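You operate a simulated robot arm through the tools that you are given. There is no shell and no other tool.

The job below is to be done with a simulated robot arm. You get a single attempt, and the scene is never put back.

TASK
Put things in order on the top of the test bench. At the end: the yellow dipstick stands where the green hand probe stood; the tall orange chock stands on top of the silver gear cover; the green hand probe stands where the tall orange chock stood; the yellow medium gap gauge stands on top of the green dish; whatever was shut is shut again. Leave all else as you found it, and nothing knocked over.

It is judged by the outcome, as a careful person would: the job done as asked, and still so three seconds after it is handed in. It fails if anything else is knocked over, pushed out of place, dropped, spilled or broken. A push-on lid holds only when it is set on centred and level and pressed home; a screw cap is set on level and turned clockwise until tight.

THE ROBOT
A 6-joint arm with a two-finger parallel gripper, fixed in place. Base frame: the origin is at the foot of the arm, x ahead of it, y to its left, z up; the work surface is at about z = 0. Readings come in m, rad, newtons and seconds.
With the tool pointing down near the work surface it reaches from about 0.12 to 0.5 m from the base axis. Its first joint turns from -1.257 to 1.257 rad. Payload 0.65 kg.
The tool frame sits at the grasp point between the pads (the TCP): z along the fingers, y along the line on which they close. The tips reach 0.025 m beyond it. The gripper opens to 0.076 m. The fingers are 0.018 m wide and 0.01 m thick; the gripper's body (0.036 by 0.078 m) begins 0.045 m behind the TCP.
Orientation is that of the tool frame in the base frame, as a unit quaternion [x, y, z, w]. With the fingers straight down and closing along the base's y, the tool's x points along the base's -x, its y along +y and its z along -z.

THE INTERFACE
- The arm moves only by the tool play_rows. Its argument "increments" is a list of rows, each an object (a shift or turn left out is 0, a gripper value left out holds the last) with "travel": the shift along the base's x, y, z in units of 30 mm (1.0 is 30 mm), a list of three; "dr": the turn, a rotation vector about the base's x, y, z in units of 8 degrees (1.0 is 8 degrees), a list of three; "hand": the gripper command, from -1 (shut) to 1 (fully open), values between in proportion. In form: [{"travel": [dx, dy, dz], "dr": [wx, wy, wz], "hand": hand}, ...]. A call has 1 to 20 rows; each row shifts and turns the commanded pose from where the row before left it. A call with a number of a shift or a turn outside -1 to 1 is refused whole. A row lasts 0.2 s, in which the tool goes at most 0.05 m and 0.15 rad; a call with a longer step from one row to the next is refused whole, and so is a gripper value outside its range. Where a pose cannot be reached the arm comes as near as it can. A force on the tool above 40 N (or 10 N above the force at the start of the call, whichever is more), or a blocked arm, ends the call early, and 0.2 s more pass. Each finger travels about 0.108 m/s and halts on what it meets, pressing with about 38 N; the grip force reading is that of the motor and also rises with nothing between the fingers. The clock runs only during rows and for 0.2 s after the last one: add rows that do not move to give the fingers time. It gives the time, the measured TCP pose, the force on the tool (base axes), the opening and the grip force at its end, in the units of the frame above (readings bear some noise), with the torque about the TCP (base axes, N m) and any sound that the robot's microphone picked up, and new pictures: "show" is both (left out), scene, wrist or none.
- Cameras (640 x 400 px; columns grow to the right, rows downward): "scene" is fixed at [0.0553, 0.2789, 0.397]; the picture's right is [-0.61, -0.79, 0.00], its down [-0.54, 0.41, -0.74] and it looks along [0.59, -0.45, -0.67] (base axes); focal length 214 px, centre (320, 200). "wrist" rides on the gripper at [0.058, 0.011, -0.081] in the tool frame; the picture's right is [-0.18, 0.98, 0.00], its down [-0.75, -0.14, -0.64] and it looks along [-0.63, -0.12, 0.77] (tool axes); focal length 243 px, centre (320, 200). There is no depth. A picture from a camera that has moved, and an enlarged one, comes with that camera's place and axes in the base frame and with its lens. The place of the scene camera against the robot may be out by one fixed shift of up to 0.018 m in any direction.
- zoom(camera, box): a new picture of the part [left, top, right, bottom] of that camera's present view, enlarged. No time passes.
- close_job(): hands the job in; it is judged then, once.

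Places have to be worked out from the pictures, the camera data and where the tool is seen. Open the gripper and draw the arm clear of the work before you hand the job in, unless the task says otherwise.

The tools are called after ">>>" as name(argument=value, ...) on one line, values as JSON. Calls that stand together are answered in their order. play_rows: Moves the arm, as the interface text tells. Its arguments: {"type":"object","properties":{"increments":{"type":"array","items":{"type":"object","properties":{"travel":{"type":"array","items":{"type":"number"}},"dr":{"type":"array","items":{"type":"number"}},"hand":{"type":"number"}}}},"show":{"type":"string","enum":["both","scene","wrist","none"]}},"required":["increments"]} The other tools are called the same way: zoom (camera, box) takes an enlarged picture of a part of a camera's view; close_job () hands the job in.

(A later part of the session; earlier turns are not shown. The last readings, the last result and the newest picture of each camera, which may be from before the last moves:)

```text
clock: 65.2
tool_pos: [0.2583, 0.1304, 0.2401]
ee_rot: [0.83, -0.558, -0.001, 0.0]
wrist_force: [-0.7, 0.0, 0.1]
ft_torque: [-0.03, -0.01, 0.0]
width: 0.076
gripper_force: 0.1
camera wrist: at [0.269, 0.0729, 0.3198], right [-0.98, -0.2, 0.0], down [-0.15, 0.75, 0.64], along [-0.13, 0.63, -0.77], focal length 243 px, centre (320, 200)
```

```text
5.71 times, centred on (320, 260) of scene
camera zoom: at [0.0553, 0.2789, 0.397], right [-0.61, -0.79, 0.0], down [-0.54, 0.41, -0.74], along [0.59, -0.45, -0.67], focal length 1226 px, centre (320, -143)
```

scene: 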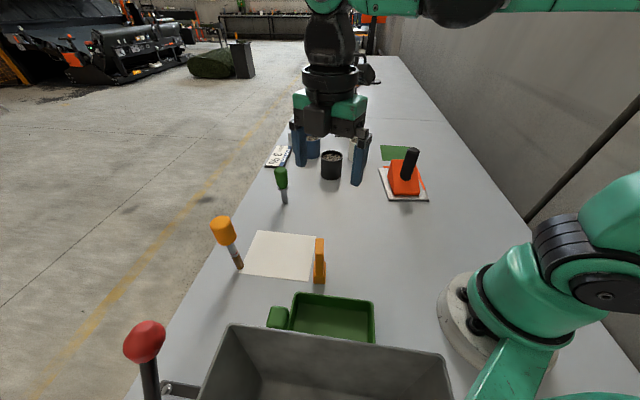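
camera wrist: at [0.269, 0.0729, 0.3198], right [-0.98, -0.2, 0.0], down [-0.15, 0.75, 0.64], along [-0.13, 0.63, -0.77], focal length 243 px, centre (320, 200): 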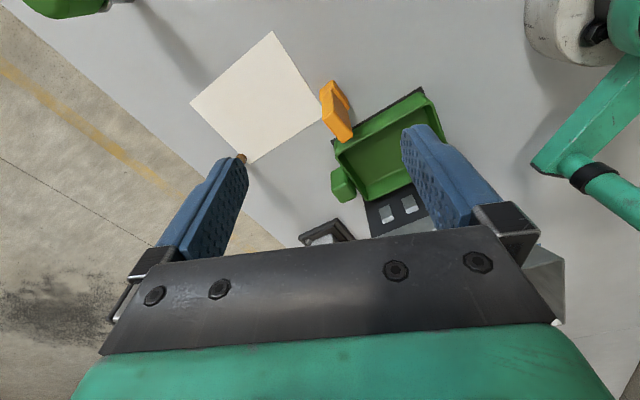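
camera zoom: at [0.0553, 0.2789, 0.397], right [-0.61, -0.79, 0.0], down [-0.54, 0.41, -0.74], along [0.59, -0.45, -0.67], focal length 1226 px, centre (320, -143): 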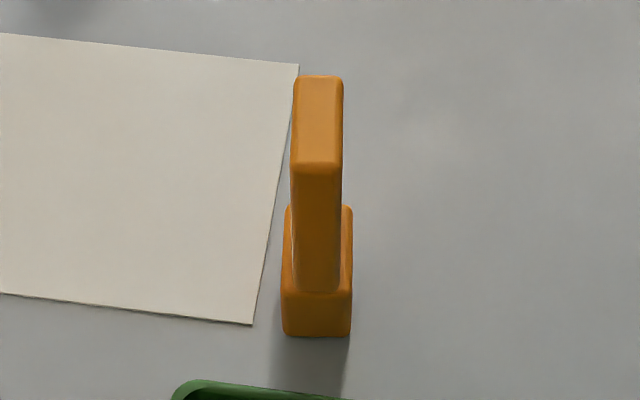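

The gauge is at about (0.231, 0.167), ~0.082 tall, base ~22×40 mm with its thin axis at ~48°. Before gripping it I want to see the dish and hopper heights, so I'll go up over the dish with yaw ~138°.

>>> play_rows(increments=[{"travel": [0, 0, 0.7], "dr": [0, 0, 0.65]}, {"travel": [-0.5, 0.2, 0.5], "dr": [0, 0, 0.65]}, {"travel": [-0.5, 0.2, 0.3], "dr": [0, 0, 0.65]}, {"travel": [-0.5, 0.2, 0], "dr": [0, 0, 0.65]}, {"travel": [-0.5, 0.2, 0], "dr": [0, 0, 0.65]}, {}, {}], show="both")

```text
clock: 66.8
tool_pos: [0.1977, 0.154, 0.2856]
ee_rot: [0.934, -0.358, 0.0, 0.001]
wrist_force: [-0.7, 0.2, -0.5]
ft_torque: [0.01, -0.01, -0.02]
width: 0.0757
gripper_force: 0.0
camera wrist: at [0.2334, 0.1076, 0.365], right [-0.79, -0.61, 0.0], down [-0.47, 0.61, 0.64], along [-0.39, 0.51, -0.77], focal length 243 px, centre (320, 200)
```

scene: 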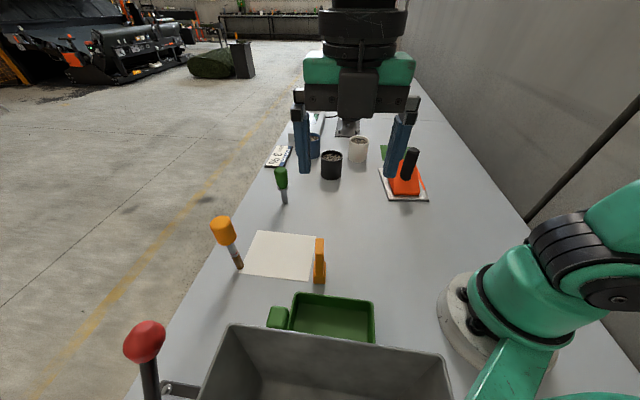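
wrist: 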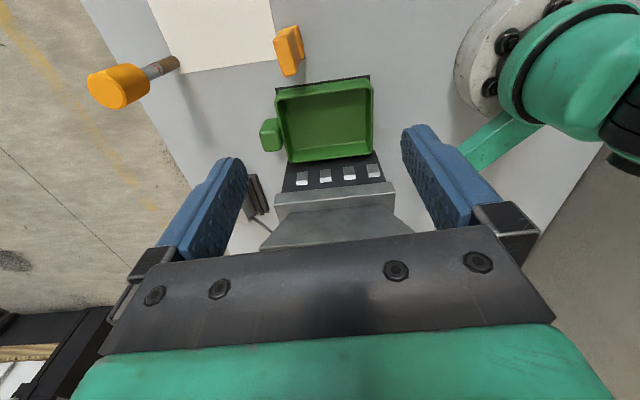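

>>> zoom(camera="wrist", box=[240, 10, 410, 250])

>>> zoom(camera="wrist", box=[250, 60, 390, 170])

```text
1.67 times, centred on (325, 130) of wrist
camera zoom: at [0.2334, 0.1076, 0.365], right [-0.79, -0.61, 0.0], down [-0.47, 0.61, 0.64], along [-0.39, 0.51, -0.77], focal length 404 px, centre (312, 317)
```

zoom: 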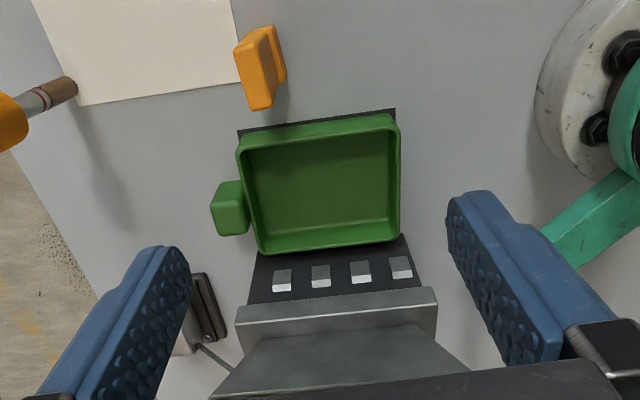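

```text
3.64 times, centred on (320, 115) of wrist
camera zoom: at [0.2334, 0.1076, 0.365], right [-0.79, -0.61, 0.0], down [-0.47, 0.61, 0.64], along [-0.39, 0.51, -0.77], focal length 882 px, centre (320, 509)
```

zoom: 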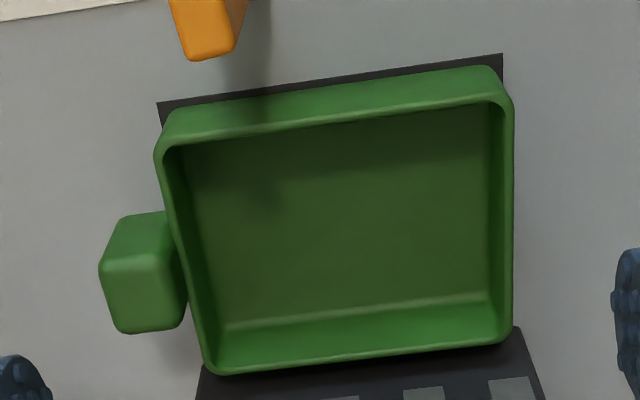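

The hopper rim is at about z≈0.2, ~6 cm beyond the dish centre (0.140, 0.212); dish rim z≈0.04, floor ~0.1×0.08 m, so the gauge can go in slightly to the near side of the centre. Now hover over the gauge.

>>> play_rows(increments=[{"travel": [0.4, 0.15, 0]}, {"travel": [0.4, 0.15, -0.5]}, {"travel": [0.32, 0.13, -0.7]}, {"travel": [0, 0, -0.7]}, {"travel": [0, 0, -0.6]}, {"travel": [0, 0, -0.3]}, {}, {}], show="both")

>>> zoom(camera="wrist", box=[250, 20, 390, 200])

```text
clock: 68.6
tool_pos: [0.2325, 0.1668, 0.2005]
ee_rot: [0.934, -0.358, 0.0, 0.001]
wrist_force: [-0.6, 0.5, 0.3]
ft_torque: [0.01, -0.01, -0.04]
width: 0.0756
gripper_force: 0.0
camera wrist: at [0.2677, 0.1207, 0.2808], right [-0.79, -0.61, 0.0], down [-0.47, 0.61, 0.64], along [-0.39, 0.51, -0.77], focal length 243 px, centre (320, 200)
```

scene: 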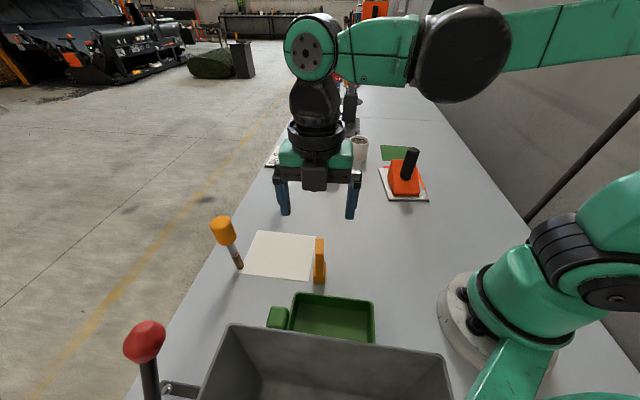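
wrist: 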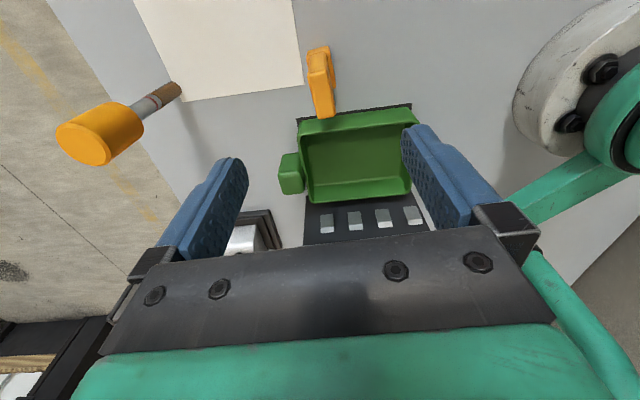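

```text
2.22 times, centred on (320, 110) of wrist
camera zoom: at [0.2677, 0.1207, 0.2808], right [-0.79, -0.61, 0.0], down [-0.47, 0.61, 0.64], along [-0.39, 0.51, -0.77], focal length 539 px, centre (320, 400)
```

zoom: 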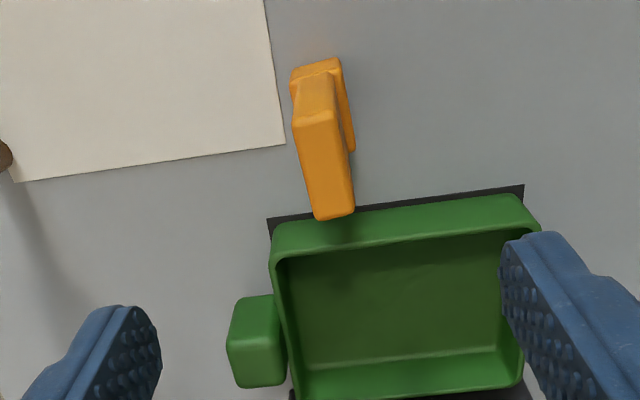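

Top-face corners give the gauge centre (0.230, 0.167), blade ~14×34 mm, thin axis at ~50°. I'll trim yaw by 1.5°, nudge ~1 mm and lower to z≈0.062 (tips above the gauge's base block).

>>> play_rows(increments=[{"travel": [-0.04, -0.03, -0.4], "dr": [0, 0, 0.19]}, {"travel": [0, 0, -0.8]}, {"travel": [0, 0, -0.9]}, {"travel": [0, 0, -0.9]}, {"travel": [0, 0, -0.8]}, {"travel": [0, 0, -0.5]}, {"travel": [0, 0, -0.3]}, {}, {}], show="both")

>>> zoom(camera="wrist", box=[220, 60, 420, 240])

>>> zoom(camera="scene", box=[270, 190, 380, 300])

```text
clock: 70.6
tool_pos: [0.2303, 0.1648, 0.0635]
ee_rot: [0.938, -0.347, -0.001, 0.001]
wrist_force: [0.1, 0.1, -0.8]
ft_torque: [0.0, 0.03, -0.01]
width: 0.076
gripper_force: 0.0
camera wrist: at [0.2675, 0.1205, 0.1428], right [-0.78, -0.63, 0.0], down [-0.48, 0.6, 0.64], along [-0.4, 0.5, -0.77], focal length 243 px, centre (320, 200)
```

scene: 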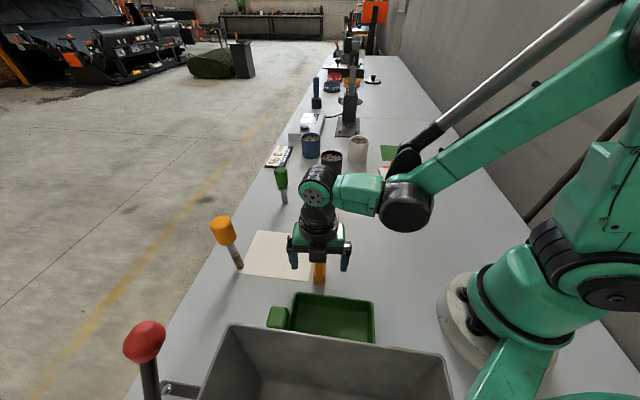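
wrist: 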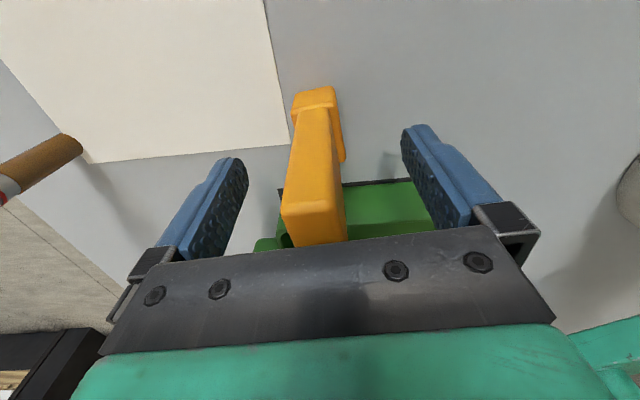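

```text
2.22 times, centred on (320, 150) of wrist
camera zoom: at [0.2675, 0.1205, 0.1428], right [-0.78, -0.63, 0.0], down [-0.48, 0.6, 0.64], along [-0.4, 0.5, -0.77], focal length 539 px, centre (320, 311)
```

zoom: 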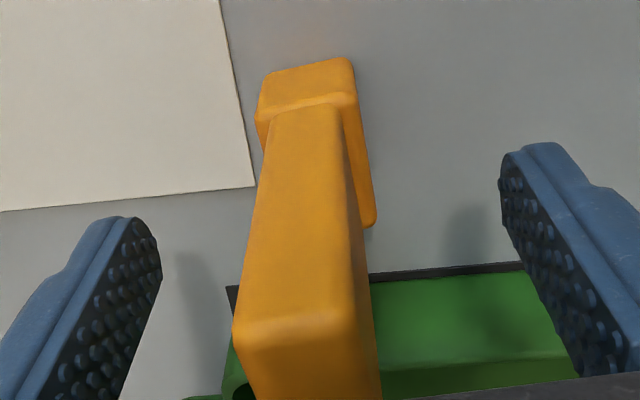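

```text
3.64 times, centred on (325, 245) of scene
camera zoom: at [0.0553, 0.2789, 0.397], right [-0.61, -0.79, 0.0], down [-0.54, 0.41, -0.74], along [0.59, -0.45, -0.67], focal length 780 px, centre (302, 36)
```

zoom: 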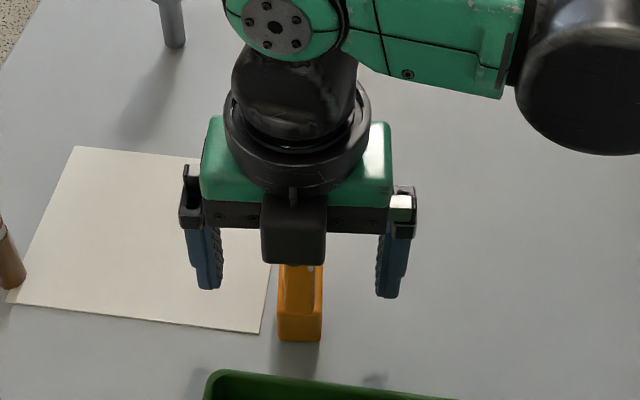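

The blade is centred between the pads (within ~0.5 mm). Closing on the gauge.

>>> play_rows(increments=[{"hand": 0.3}, {"hand": -0.1}, {"hand": -0.4}, {"hand": -0.6}, {"hand": -1}, {"hand": -1}, {"hand": -1}], show="wrist")

>>> zoom(camera="wrist", box=[220, 60, 420, 240])

```text
clock: 72.2
tool_pos: [0.2305, 0.1652, 0.0609]
ee_rot: [0.938, -0.347, 0.0, 0.001]
wrist_force: [-0.3, 1.0, -0.2]
ft_torque: [0.02, 0.0, -0.01]
width: 0.0143
gripper_force: 34.1
camera wrist: at [0.2675, 0.1205, 0.1428], right [-0.78, -0.63, 0.0], down [-0.48, 0.6, 0.64], along [-0.4, 0.5, -0.77], focal length 243 px, centre (320, 200)
```

wrist: 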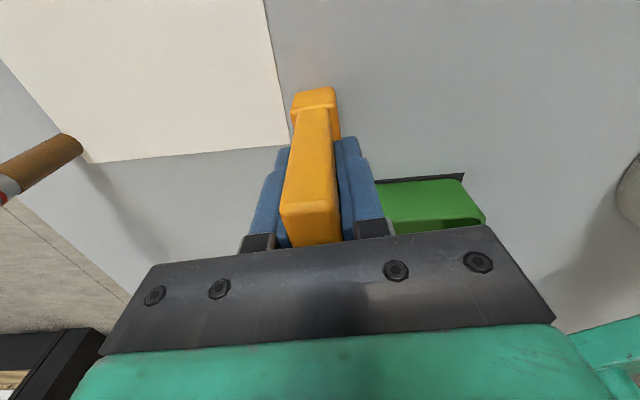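

```text
2.22 times, centred on (320, 150) of wrist
camera zoom: at [0.2675, 0.1205, 0.1428], right [-0.78, -0.63, 0.0], down [-0.48, 0.6, 0.64], along [-0.4, 0.5, -0.77], focal length 539 px, centre (320, 311)
```

zoom: 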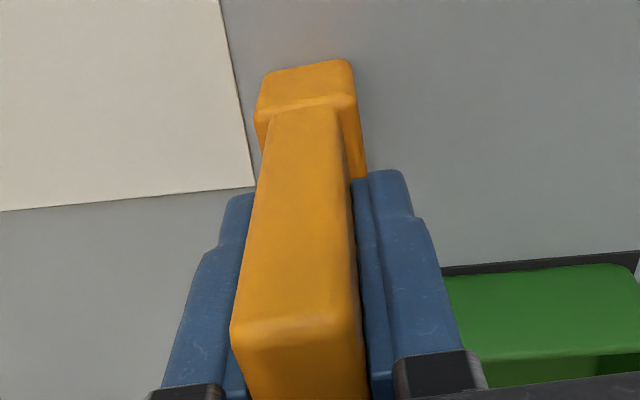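

Gripped (14 mm). Lift 110 mm straight up and move most of the way to above the dish's near side, then look.

>>> play_rows(increments=[{"travel": [0, 0, 0.3]}, {"travel": [0, 0, 0.7]}, {"travel": [0, 0, 0.9]}, {"travel": [0, 0, 0.9]}, {"travel": [0, 0, 0.87]}, {"travel": [-0.35, 0.16, 0]}, {"travel": [-0.5, 0.24, 0]}, {"travel": [-0.5, 0.24, 0]}, {"travel": [-0.5, 0.23, 0]}, {"travel": [-0.35, 0.16, 0]}, {}, {}], show="both")

>>> zoom(camera="scene", box=[190, 190, 470, 400])

>>> zoom(camera="wrist", box=[200, 20, 440, 240])

```text
clock: 74.8
tool_pos: [0.1648, 0.1964, 0.1734]
ee_rot: [0.938, -0.347, 0.0, 0.001]
wrist_force: [-0.4, 0.5, -0.9]
ft_torque: [-0.02, -0.01, 0.0]
width: 0.0143
gripper_force: 33.4
camera wrist: at [0.2013, 0.1514, 0.2538], right [-0.78, -0.63, 0.0], down [-0.48, 0.6, 0.64], along [-0.4, 0.5, -0.77], focal length 243 px, centre (320, 200)
```

scene: 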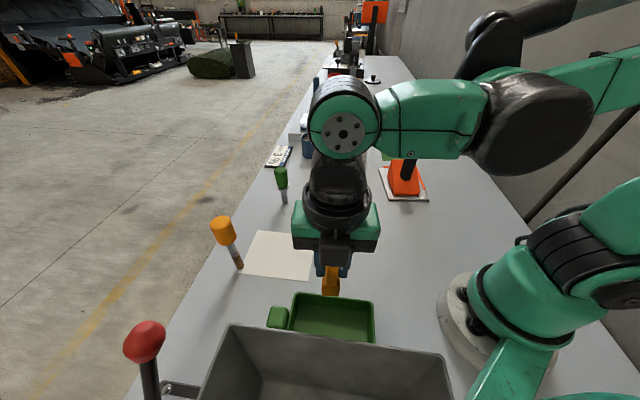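
wrist: 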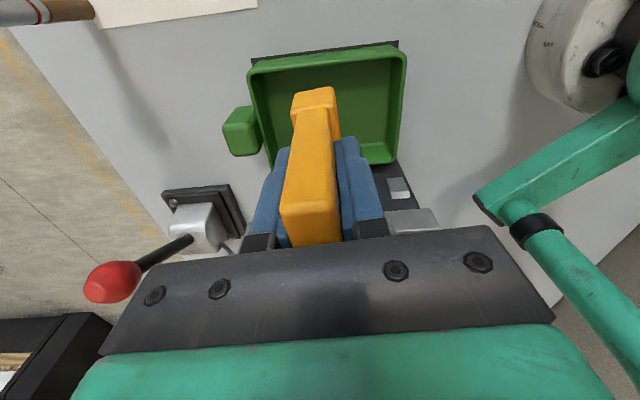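

```text
1.90 times, centred on (330, 295) of scene
camera zoom: at [0.0553, 0.2789, 0.397], right [-0.61, -0.79, 0.0], down [-0.54, 0.41, -0.74], along [0.59, -0.45, -0.67], focal length 408 px, centre (301, 19)
```

zoom: 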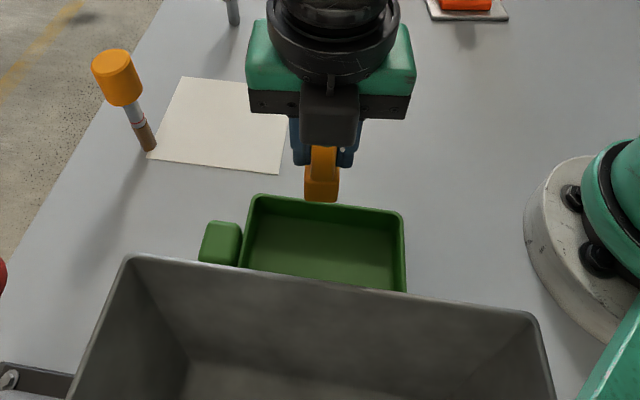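

```text
1.82 times, centred on (320, 130) of wrist
camera zoom: at [0.2013, 0.1514, 0.2538], right [-0.78, -0.63, 0.0], down [-0.48, 0.6, 0.64], along [-0.4, 0.5, -0.77], focal length 441 px, centre (320, 327)
```

zoom: 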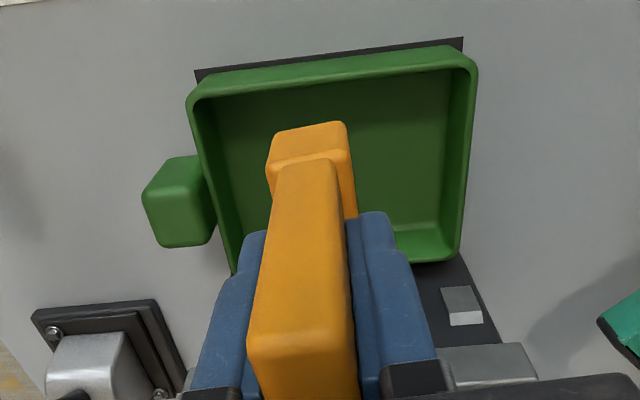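

Dish corners re-measured: centre ≈ (0.138, 0.213). I'll move the last bit to (0.148, 0.204), check, and begin lowering — plenty of gap to the hopper rim.

>>> play_rows(increments=[{"travel": [-0.28, 0.12, 0]}, {"travel": [-0.28, 0.13, 0]}, {"travel": [0, 0, -0.4]}, {"travel": [0, 0, -0.6]}, {"travel": [0, 0, -0.5]}, {}, {}], show="both")

>>> zoom(camera="scene", box=[190, 190, 470, 400])

>>> zoom(camera="wrist", box=[200, 20, 440, 240])

```text
clock: 76.4
tool_pos: [0.1473, 0.204, 0.1291]
ee_rot: [0.938, -0.346, -0.001, 0.001]
wrist_force: [-0.9, 0.7, -0.1]
ft_torque: [0.01, 0.01, 0.02]
width: 0.0143
gripper_force: 34.1
camera wrist: at [0.1844, 0.1591, 0.2078], right [-0.78, -0.63, 0.0], down [-0.48, 0.6, 0.64], along [-0.4, 0.5, -0.77], focal length 243 px, centre (320, 200)
```

scene: 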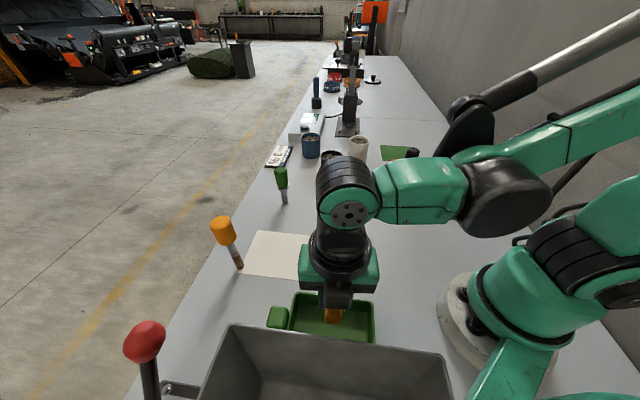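
wrist: 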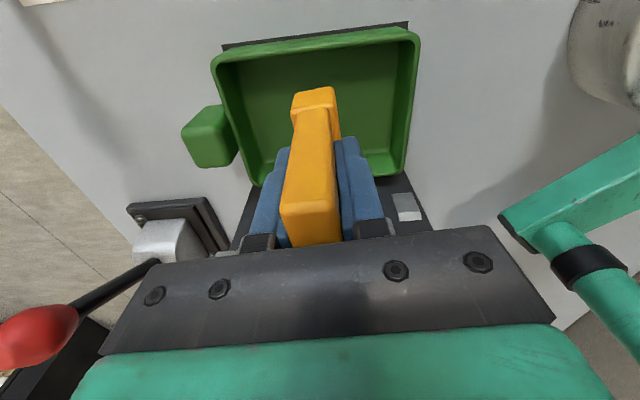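

```text
1.90 times, centred on (330, 295) of scene
camera zoom: at [0.0553, 0.2789, 0.397], right [-0.61, -0.79, 0.0], down [-0.54, 0.41, -0.74], along [0.59, -0.45, -0.67], focal length 408 px, centre (301, 19)
```

zoom: 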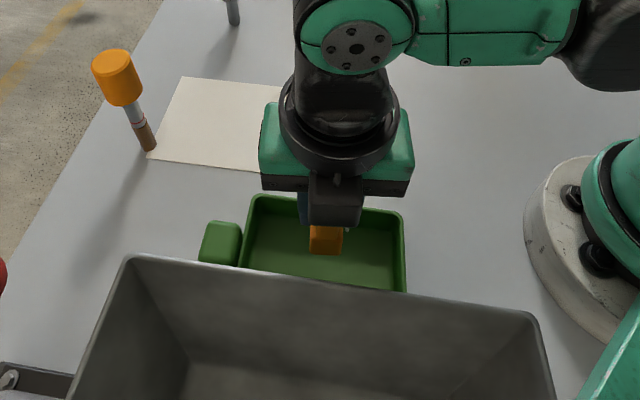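

```text
1.82 times, centred on (320, 130) of wrist
camera zoom: at [0.1844, 0.1591, 0.2078], right [-0.78, -0.63, 0.0], down [-0.48, 0.6, 0.64], along [-0.4, 0.5, -0.77], focal length 441 px, centre (320, 327)
```

zoom: 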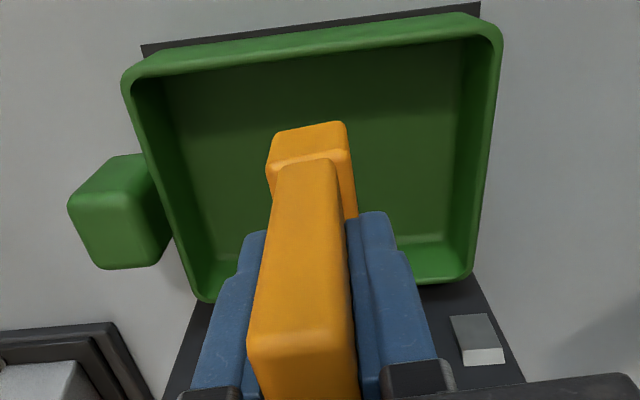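

The gauge is over the dish floor with walls clear all round. Lowering to ~15 mm above expected contact, then feeling down.

>>> play_rows(increments=[{"travel": [0, 0, -0.4]}, {"travel": [0, 0, -0.5]}, {"travel": [0, 0, -0.4]}, {"travel": [0, 0, -0.2]}, {}, {}], show="both")

>>> zoom(camera="scene", box=[230, 220, 430, 380])

>>> zoom(camera="wrist", box=[200, 20, 440, 240])

```text
clock: 77.2
tool_pos: [0.148, 0.2042, 0.0931]
ee_rot: [0.938, -0.347, 0.0, 0.004]
wrist_force: [-3.5, -2.9, 63.9]
ft_torque: [-0.04, 0.0, -0.02]
width: 0.0143
gripper_force: 34.3
stopped in row 3: the force on the tool passed its limit at 170 N (the readings are from after the stop); the commanded pose is now the measured one
camera wrist: at [0.1852, 0.1599, 0.1741], right [-0.78, -0.63, 0.01], down [-0.48, 0.6, 0.64], along [-0.41, 0.5, -0.77], focal length 243 px, centre (320, 200)
```

scene: 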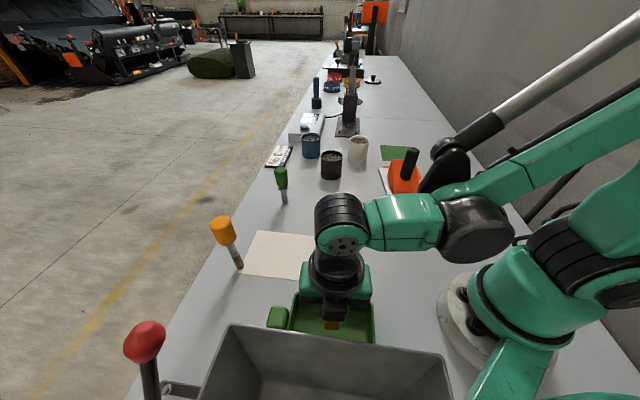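
wrist: 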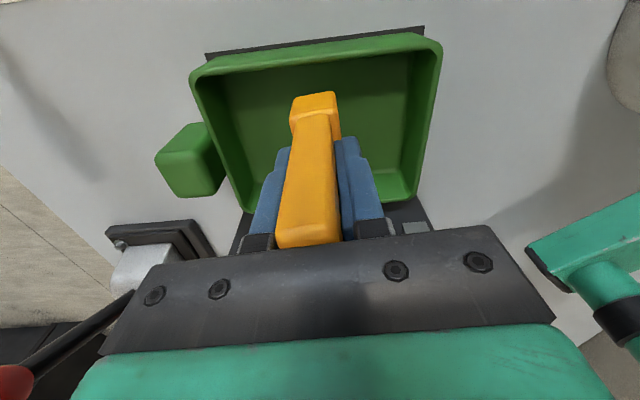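

```text
2.50 times, centred on (330, 300) of scene
camera zoom: at [0.0552, 0.2788, 0.3972], right [-0.61, -0.79, 0.0], down [-0.54, 0.41, -0.74], along [0.59, -0.45, -0.67], focal length 536 px, centre (295, -50)
```

zoom: 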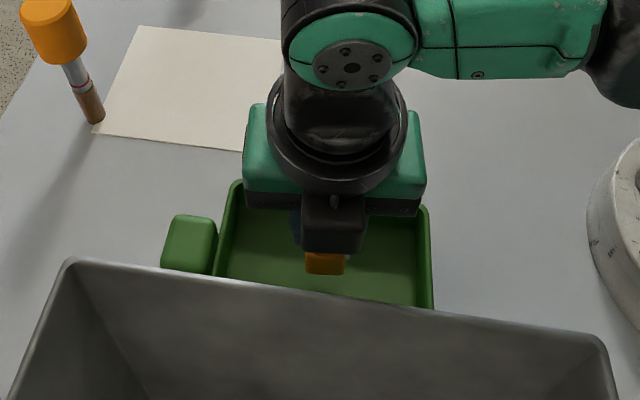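

```text
1.82 times, centred on (320, 130) of wrist
camera zoom: at [0.1852, 0.1599, 0.1741], right [-0.78, -0.63, 0.01], down [-0.48, 0.6, 0.64], along [-0.41, 0.5, -0.77], focal length 441 px, centre (320, 327)
```

zoom: 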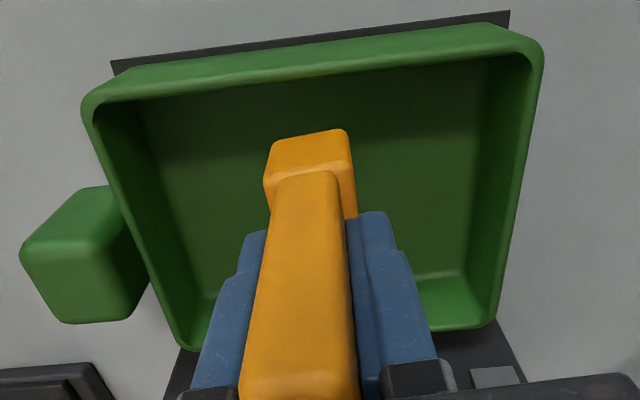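

Contact came early: the dish floor is ~30 mm up (raised base), and the gauge is pressing on it (64 N, no torque). I'll ease up in small increments right away to relieve the force.

>>> play_rows(increments=[{"travel": [0, 0, 0.03]}, {}], show="none")

```text
clock: 77.8
tool_pos: [0.1485, 0.2053, 0.0945]
ee_rot: [0.939, -0.345, 0.0, 0.002]
wrist_force: [0.0, -0.1, 33.8]
ft_torque: [0.06, -0.07, 0.02]
width: 0.0145
gripper_force: 33.9
```

>>> play_rows(increments=[{"travel": [0, 0, 0.03]}, {}], show="both")

>>> zoom(camera="wrist", box=[200, 20, 440, 240])

>>> zoom(camera="scene", box=[230, 220, 430, 380])

```text
clock: 78.4
tool_pos: [0.1478, 0.2039, 0.0947]
ee_rot: [0.938, -0.345, 0.0, 0.003]
wrist_force: [-0.7, -0.1, -0.1]
ft_torque: [0.01, 0.0, 0.01]
width: 0.0147
gripper_force: 33.9
camera wrist: at [0.1848, 0.1597, 0.1751], right [-0.78, -0.63, 0.01], down [-0.48, 0.6, 0.64], along [-0.41, 0.5, -0.77], focal length 243 px, centre (320, 200)
```

scene: 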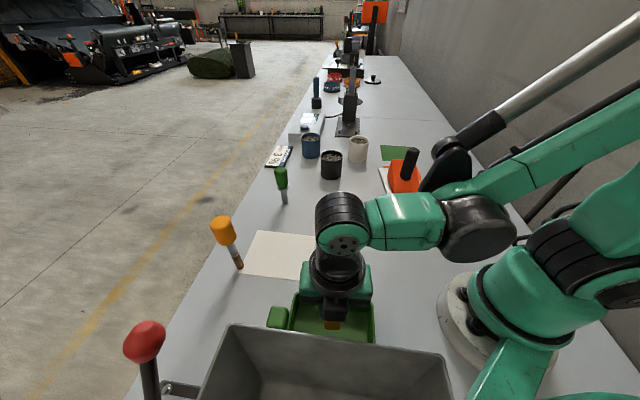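
wrist: 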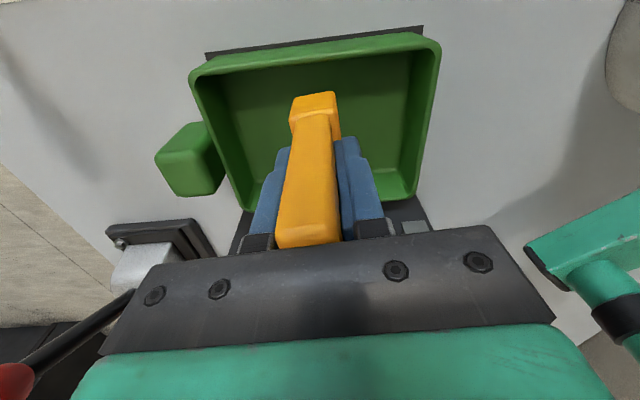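

```text
1.82 times, centred on (320, 130) of wrist
camera zoom: at [0.1848, 0.1597, 0.1751], right [-0.78, -0.63, 0.01], down [-0.48, 0.6, 0.64], along [-0.41, 0.5, -0.77], focal length 441 px, centre (320, 327)
```

zoom: 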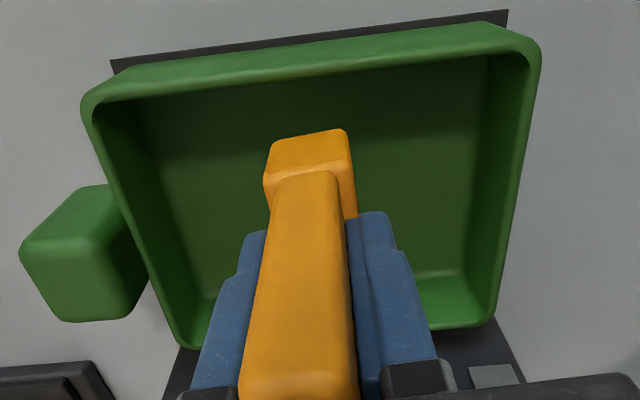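

```text
2.50 times, centred on (330, 300) of scene
camera zoom: at [0.0553, 0.2789, 0.397], right [-0.61, -0.79, 0.0], down [-0.54, 0.41, -0.74], along [0.59, -0.45, -0.67], focal length 536 px, centre (295, -50)
```

zoom: 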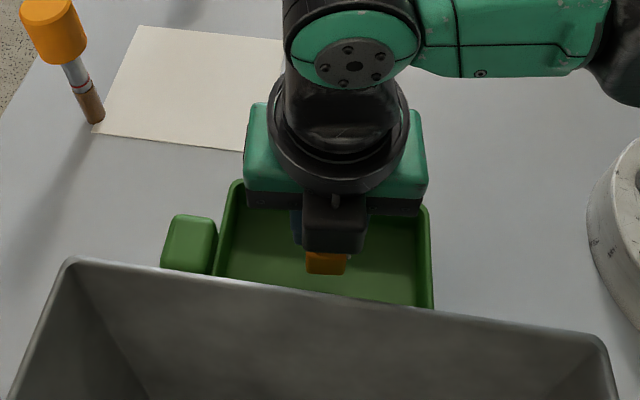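

Force is back to zero. Contact happened with the gauge's foot at z≈0.04 (the dish's rim level) and it slid ~8 mm up in the grip. I need to see what it is resting on, so I'll enlarge the views.

>>> zoom(camera="wrist", box=[270, 70, 370, 140])

>>> zoom(camera="scene", box=[290, 280, 390, 350])

>>> zoom(camera="wrist", box=[150, 10, 450, 230])

```text
5.71 times, centred on (320, 105) of wrist
camera zoom: at [0.1848, 0.1597, 0.1751], right [-0.78, -0.63, 0.01], down [-0.48, 0.6, 0.64], along [-0.41, 0.5, -0.77], focal length 1386 px, centre (320, 743)
```

zoom: 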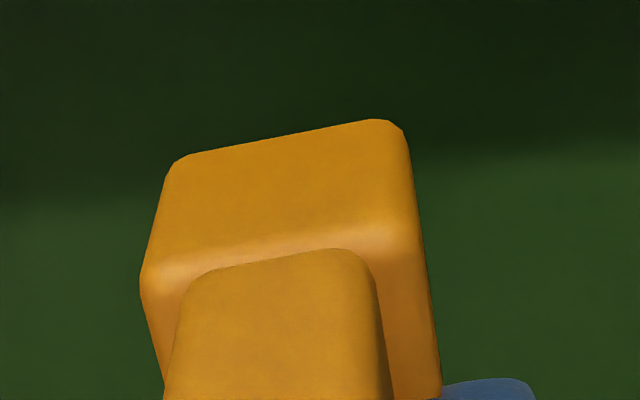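

```text
5.71 times, centred on (340, 315) of scene
camera zoom: at [0.0553, 0.2789, 0.397], right [-0.61, -0.79, 0.0], down [-0.54, 0.41, -0.74], along [0.59, -0.45, -0.67], focal length 1226 px, centre (206, -457)
```

zoom: 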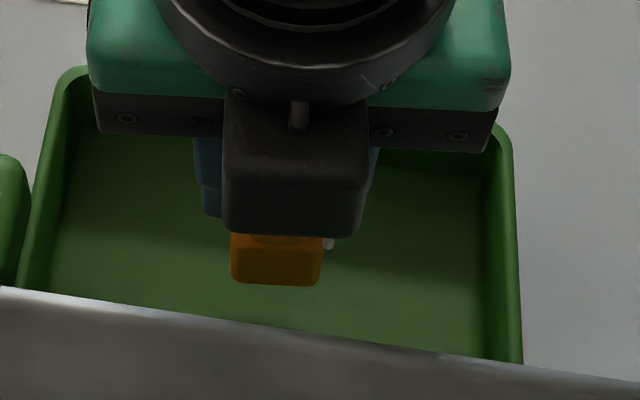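

```text
1.82 times, centred on (300, 120) of wrist
camera zoom: at [0.1848, 0.1597, 0.1751], right [-0.78, -0.63, 0.01], down [-0.48, 0.6, 0.64], along [-0.41, 0.5, -0.77], focal length 441 px, centre (356, 346)
```

zoom: 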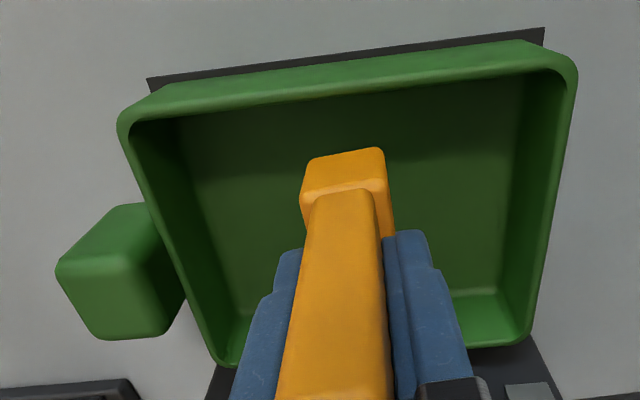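

The foot is resting on a flat surface at rim level (force is on-axis, no torque), so that is effectively the top of the dish. I'll settle it with light contact, in fine steps, before releasing.

>>> play_rows(increments=[{"travel": [0, 0, -0.015]}, {}, {}], show="none")

```text
clock: 79.2
tool_pos: [0.1492, 0.2046, 0.0945]
ee_rot: [0.938, -0.347, -0.001, 0.003]
wrist_force: [-1.6, -1.3, 10.3]
ft_torque: [-0.02, 0.03, 0.0]
width: 0.0142
gripper_force: 33.8
```

Light contact (10 N, no torque). Opening the fingers just a few mm first so they still guard the gauge, and checking how it stands.

>>> play_rows(increments=[{"hand": -0.57}, {"hand": -0.5}, {}, {}], show="both")

>>> zoom(camera="wrist", box=[150, 10, 450, 230])

>>> zoom(camera="scene", box=[290, 280, 390, 350])

```text
clock: 80.2
tool_pos: [0.1479, 0.2037, 0.0941]
ee_rot: [0.938, -0.347, 0.0, 0.003]
wrist_force: [-0.6, -0.4, 13.2]
ft_torque: [0.0, -0.02, -0.03]
width: 0.0156
gripper_force: 0.0
camera wrist: at [0.1849, 0.1598, 0.1747], right [-0.78, -0.63, 0.0], down [-0.48, 0.6, 0.64], along [-0.41, 0.5, -0.77], focal length 243 px, centre (320, 200)
```

scene: 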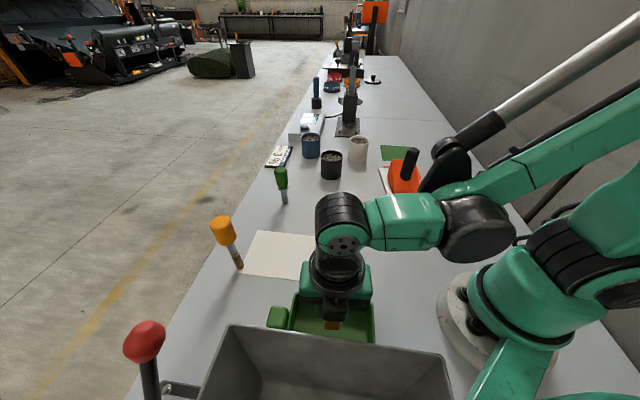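
wrist: 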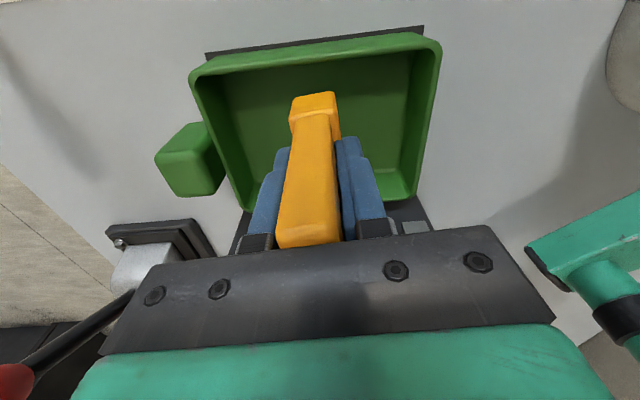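

```text
1.82 times, centred on (300, 120) of wrist
camera zoom: at [0.1849, 0.1598, 0.1747], right [-0.78, -0.63, 0.0], down [-0.48, 0.6, 0.64], along [-0.41, 0.5, -0.77], focal length 441 px, centre (356, 346)
```

zoom: 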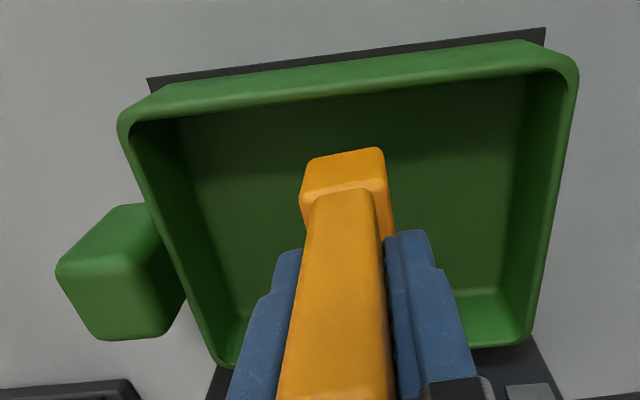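

```text
5.71 times, centred on (340, 315) of scene
camera zoom: at [0.0553, 0.2789, 0.3971], right [-0.61, -0.79, 0.0], down [-0.54, 0.41, -0.74], along [0.59, -0.45, -0.67], focal length 1226 px, centre (206, -457)
```

zoom: 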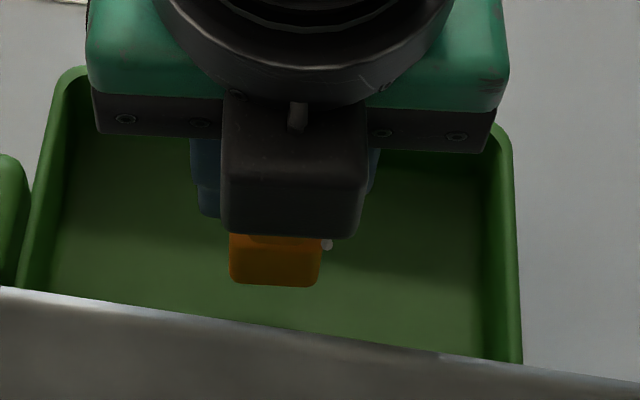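

The force reading still shows 13 N although the grip force is zero, so I'll open a little more and re-read before moving anything.

>>> play_rows(increments=[{"hand": -0.4}, {}, {}], show="wrist")

>>> zoom(camera="wrist", box=[220, 60, 420, 240])

```text
clock: 81.0
tool_pos: [0.1483, 0.2053, 0.0949]
ee_rot: [0.938, -0.347, 0.0, 0.003]
wrist_force: [0.7, 0.4, 14.4]
ft_torque: [-0.02, 0.0, 0.02]
width: 0.0187
gripper_force: 0.0
camera wrist: at [0.1849, 0.1598, 0.1747], right [-0.78, -0.63, 0.0], down [-0.48, 0.6, 0.64], along [-0.41, 0.5, -0.77], focal length 243 px, centre (320, 200)
```

wrist: 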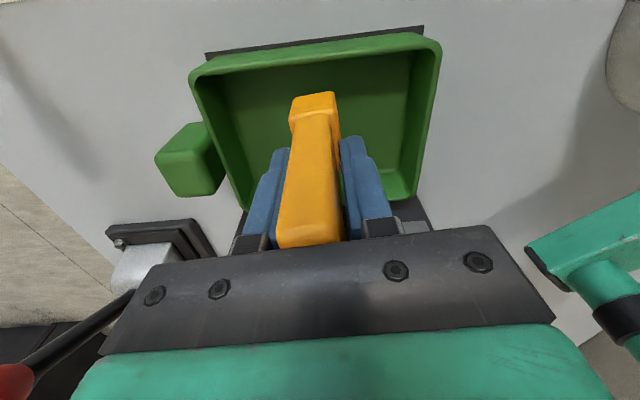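

```text
2.22 times, centred on (320, 150) of wrist
camera zoom: at [0.1849, 0.1598, 0.1747], right [-0.78, -0.63, 0.0], down [-0.48, 0.6, 0.64], along [-0.41, 0.5, -0.77], focal length 539 px, centre (320, 311)
```

zoom: 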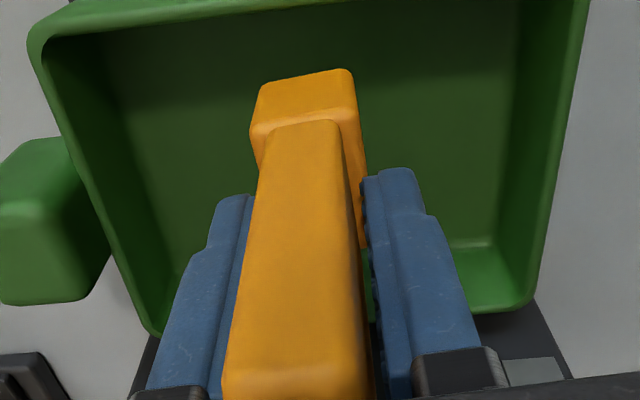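

Now it's clear: the gauge's top was touching the palm (gauge is ~94 mm tall), and the gauge stands on its own between the loosened fingers. I'll lift 2 mm with the fingers still guarding it and look.

>>> play_rows(increments=[{"travel": [0, 0, 0.04]}, {"travel": [0, 0, 0.04]}, {}, {}], show="both")

>>> zoom(camera="wrist", box=[220, 60, 420, 240])

>>> zoom(camera="scene", box=[290, 280, 390, 350])

```text
clock: 82.0
tool_pos: [0.1478, 0.2051, 0.0966]
ee_rot: [0.938, -0.345, 0.0, 0.003]
wrist_force: [0.4, -0.2, -0.6]
ft_torque: [0.02, -0.02, -0.02]
width: 0.0226
gripper_force: 0.1
camera wrist: at [0.1849, 0.1598, 0.1772], right [-0.78, -0.63, 0.0], down [-0.48, 0.6, 0.64], along [-0.41, 0.5, -0.77], focal length 243 px, centre (320, 200)
```

scene: 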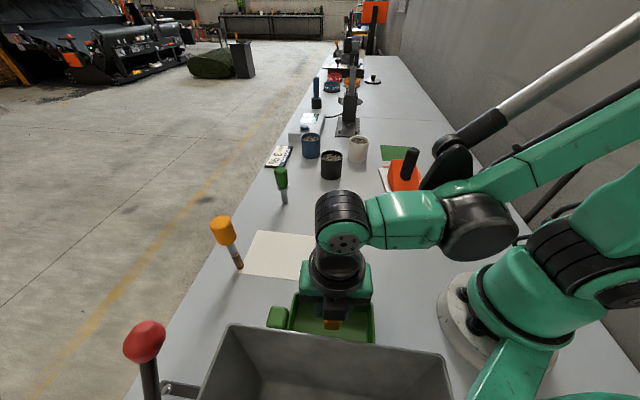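
wrist: 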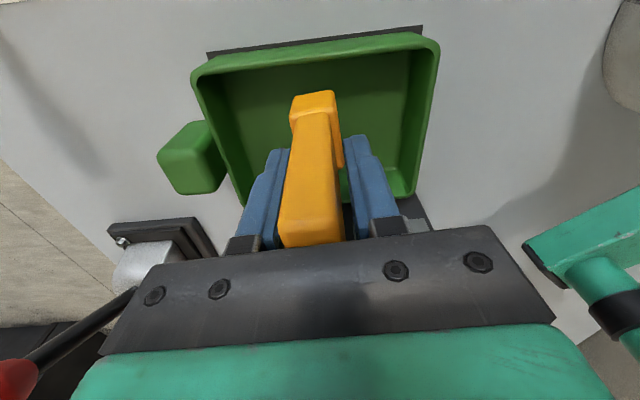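

```text
2.22 times, centred on (320, 150) of wrist
camera zoom: at [0.1849, 0.1598, 0.1772], right [-0.78, -0.63, 0.0], down [-0.48, 0.6, 0.64], along [-0.41, 0.5, -0.77], focal length 539 px, centre (320, 311)
```

zoom: 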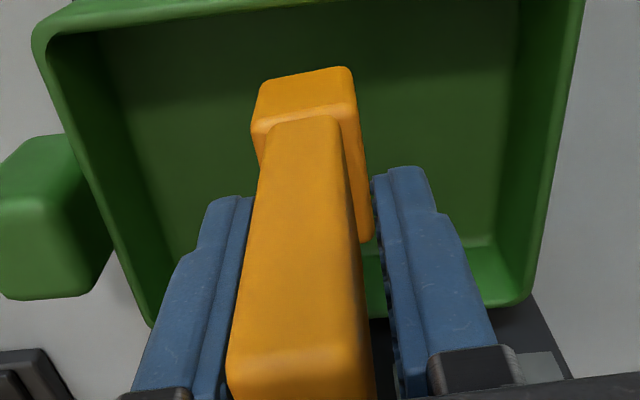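

```text
5.71 times, centred on (340, 315) of scene
camera zoom: at [0.0553, 0.2789, 0.397], right [-0.61, -0.79, 0.0], down [-0.54, 0.41, -0.74], along [0.59, -0.45, -0.67], focal length 1226 px, centre (206, -457)
```

zoom: 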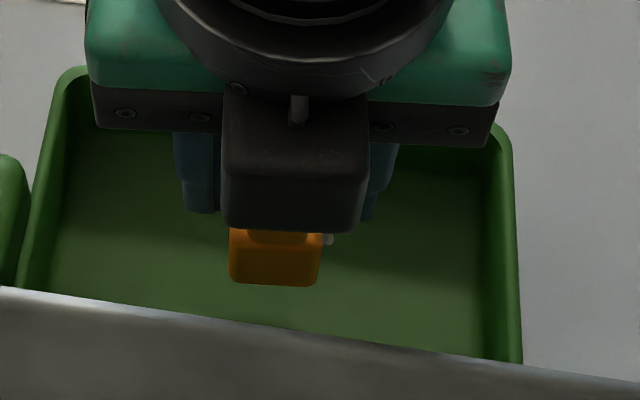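

The gauge stands by itself (tool force ≈ 0). Open wider and rise straight up slowly.

>>> play_rows(increments=[{"hand": -0.2}, {"hand": 0.1}, {"hand": 0.3}, {}, {"travel": [0, 0, 0.2]}, {"travel": [0, 0, 0.4]}, {"travel": [0, 0, 0.7]}, {"travel": [0, 0, 0.8]}, {"travel": [0, 0, 0.8]}, {}], show="both")

>>> zoom(camera="wrist", box=[200, 0, 440, 220])

>>> zoom(camera="scene", box=[250, 240, 410, 370])

```text
clock: 84.2
tool_pos: [0.1482, 0.2038, 0.1844]
ee_rot: [0.938, -0.346, 0.0, 0.003]
wrist_force: [-0.6, 0.1, -0.8]
ft_torque: [0.01, 0.03, 0.01]
width: 0.0493
gripper_force: 0.1
camera wrist: at [0.1845, 0.1598, 0.2645], right [-0.78, -0.63, 0.01], down [-0.48, 0.6, 0.64], along [-0.41, 0.5, -0.77], focal length 243 px, centre (320, 200)
```

scene: 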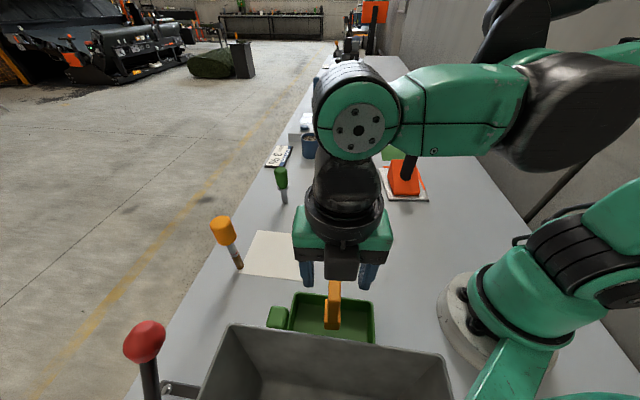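
wrist: 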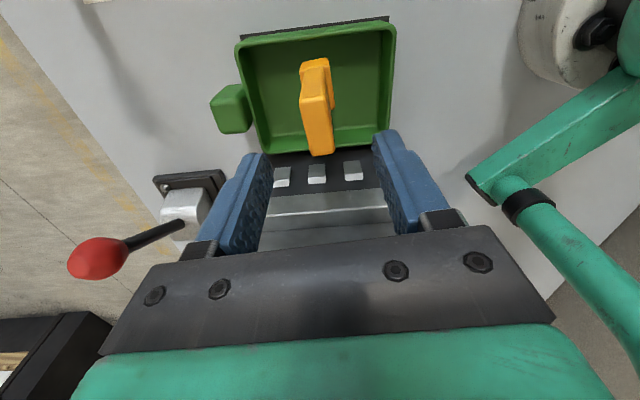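

```text
1.82 times, centred on (320, 110) of wrist
camera zoom: at [0.1845, 0.1598, 0.2645], right [-0.78, -0.63, 0.01], down [-0.48, 0.6, 0.64], along [-0.41, 0.5, -0.77], focal length 441 px, centre (320, 364)
```

zoom: 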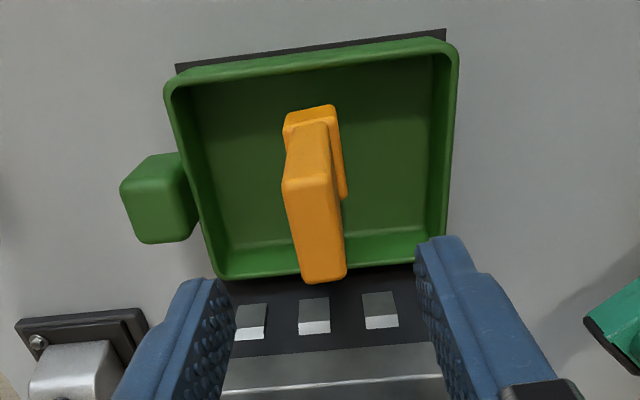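

```text
3.08 times, centred on (330, 305) of scene
camera zoom: at [0.0553, 0.2789, 0.397], right [-0.61, -0.79, 0.0], down [-0.54, 0.41, -0.74], along [0.59, -0.45, -0.67], focal length 660 px, centre (289, -123)
```

zoom: 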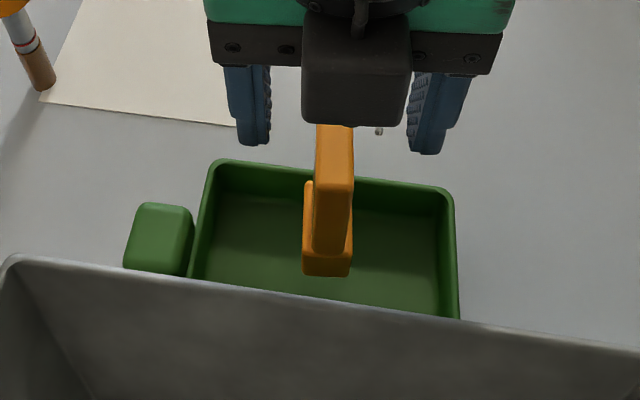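

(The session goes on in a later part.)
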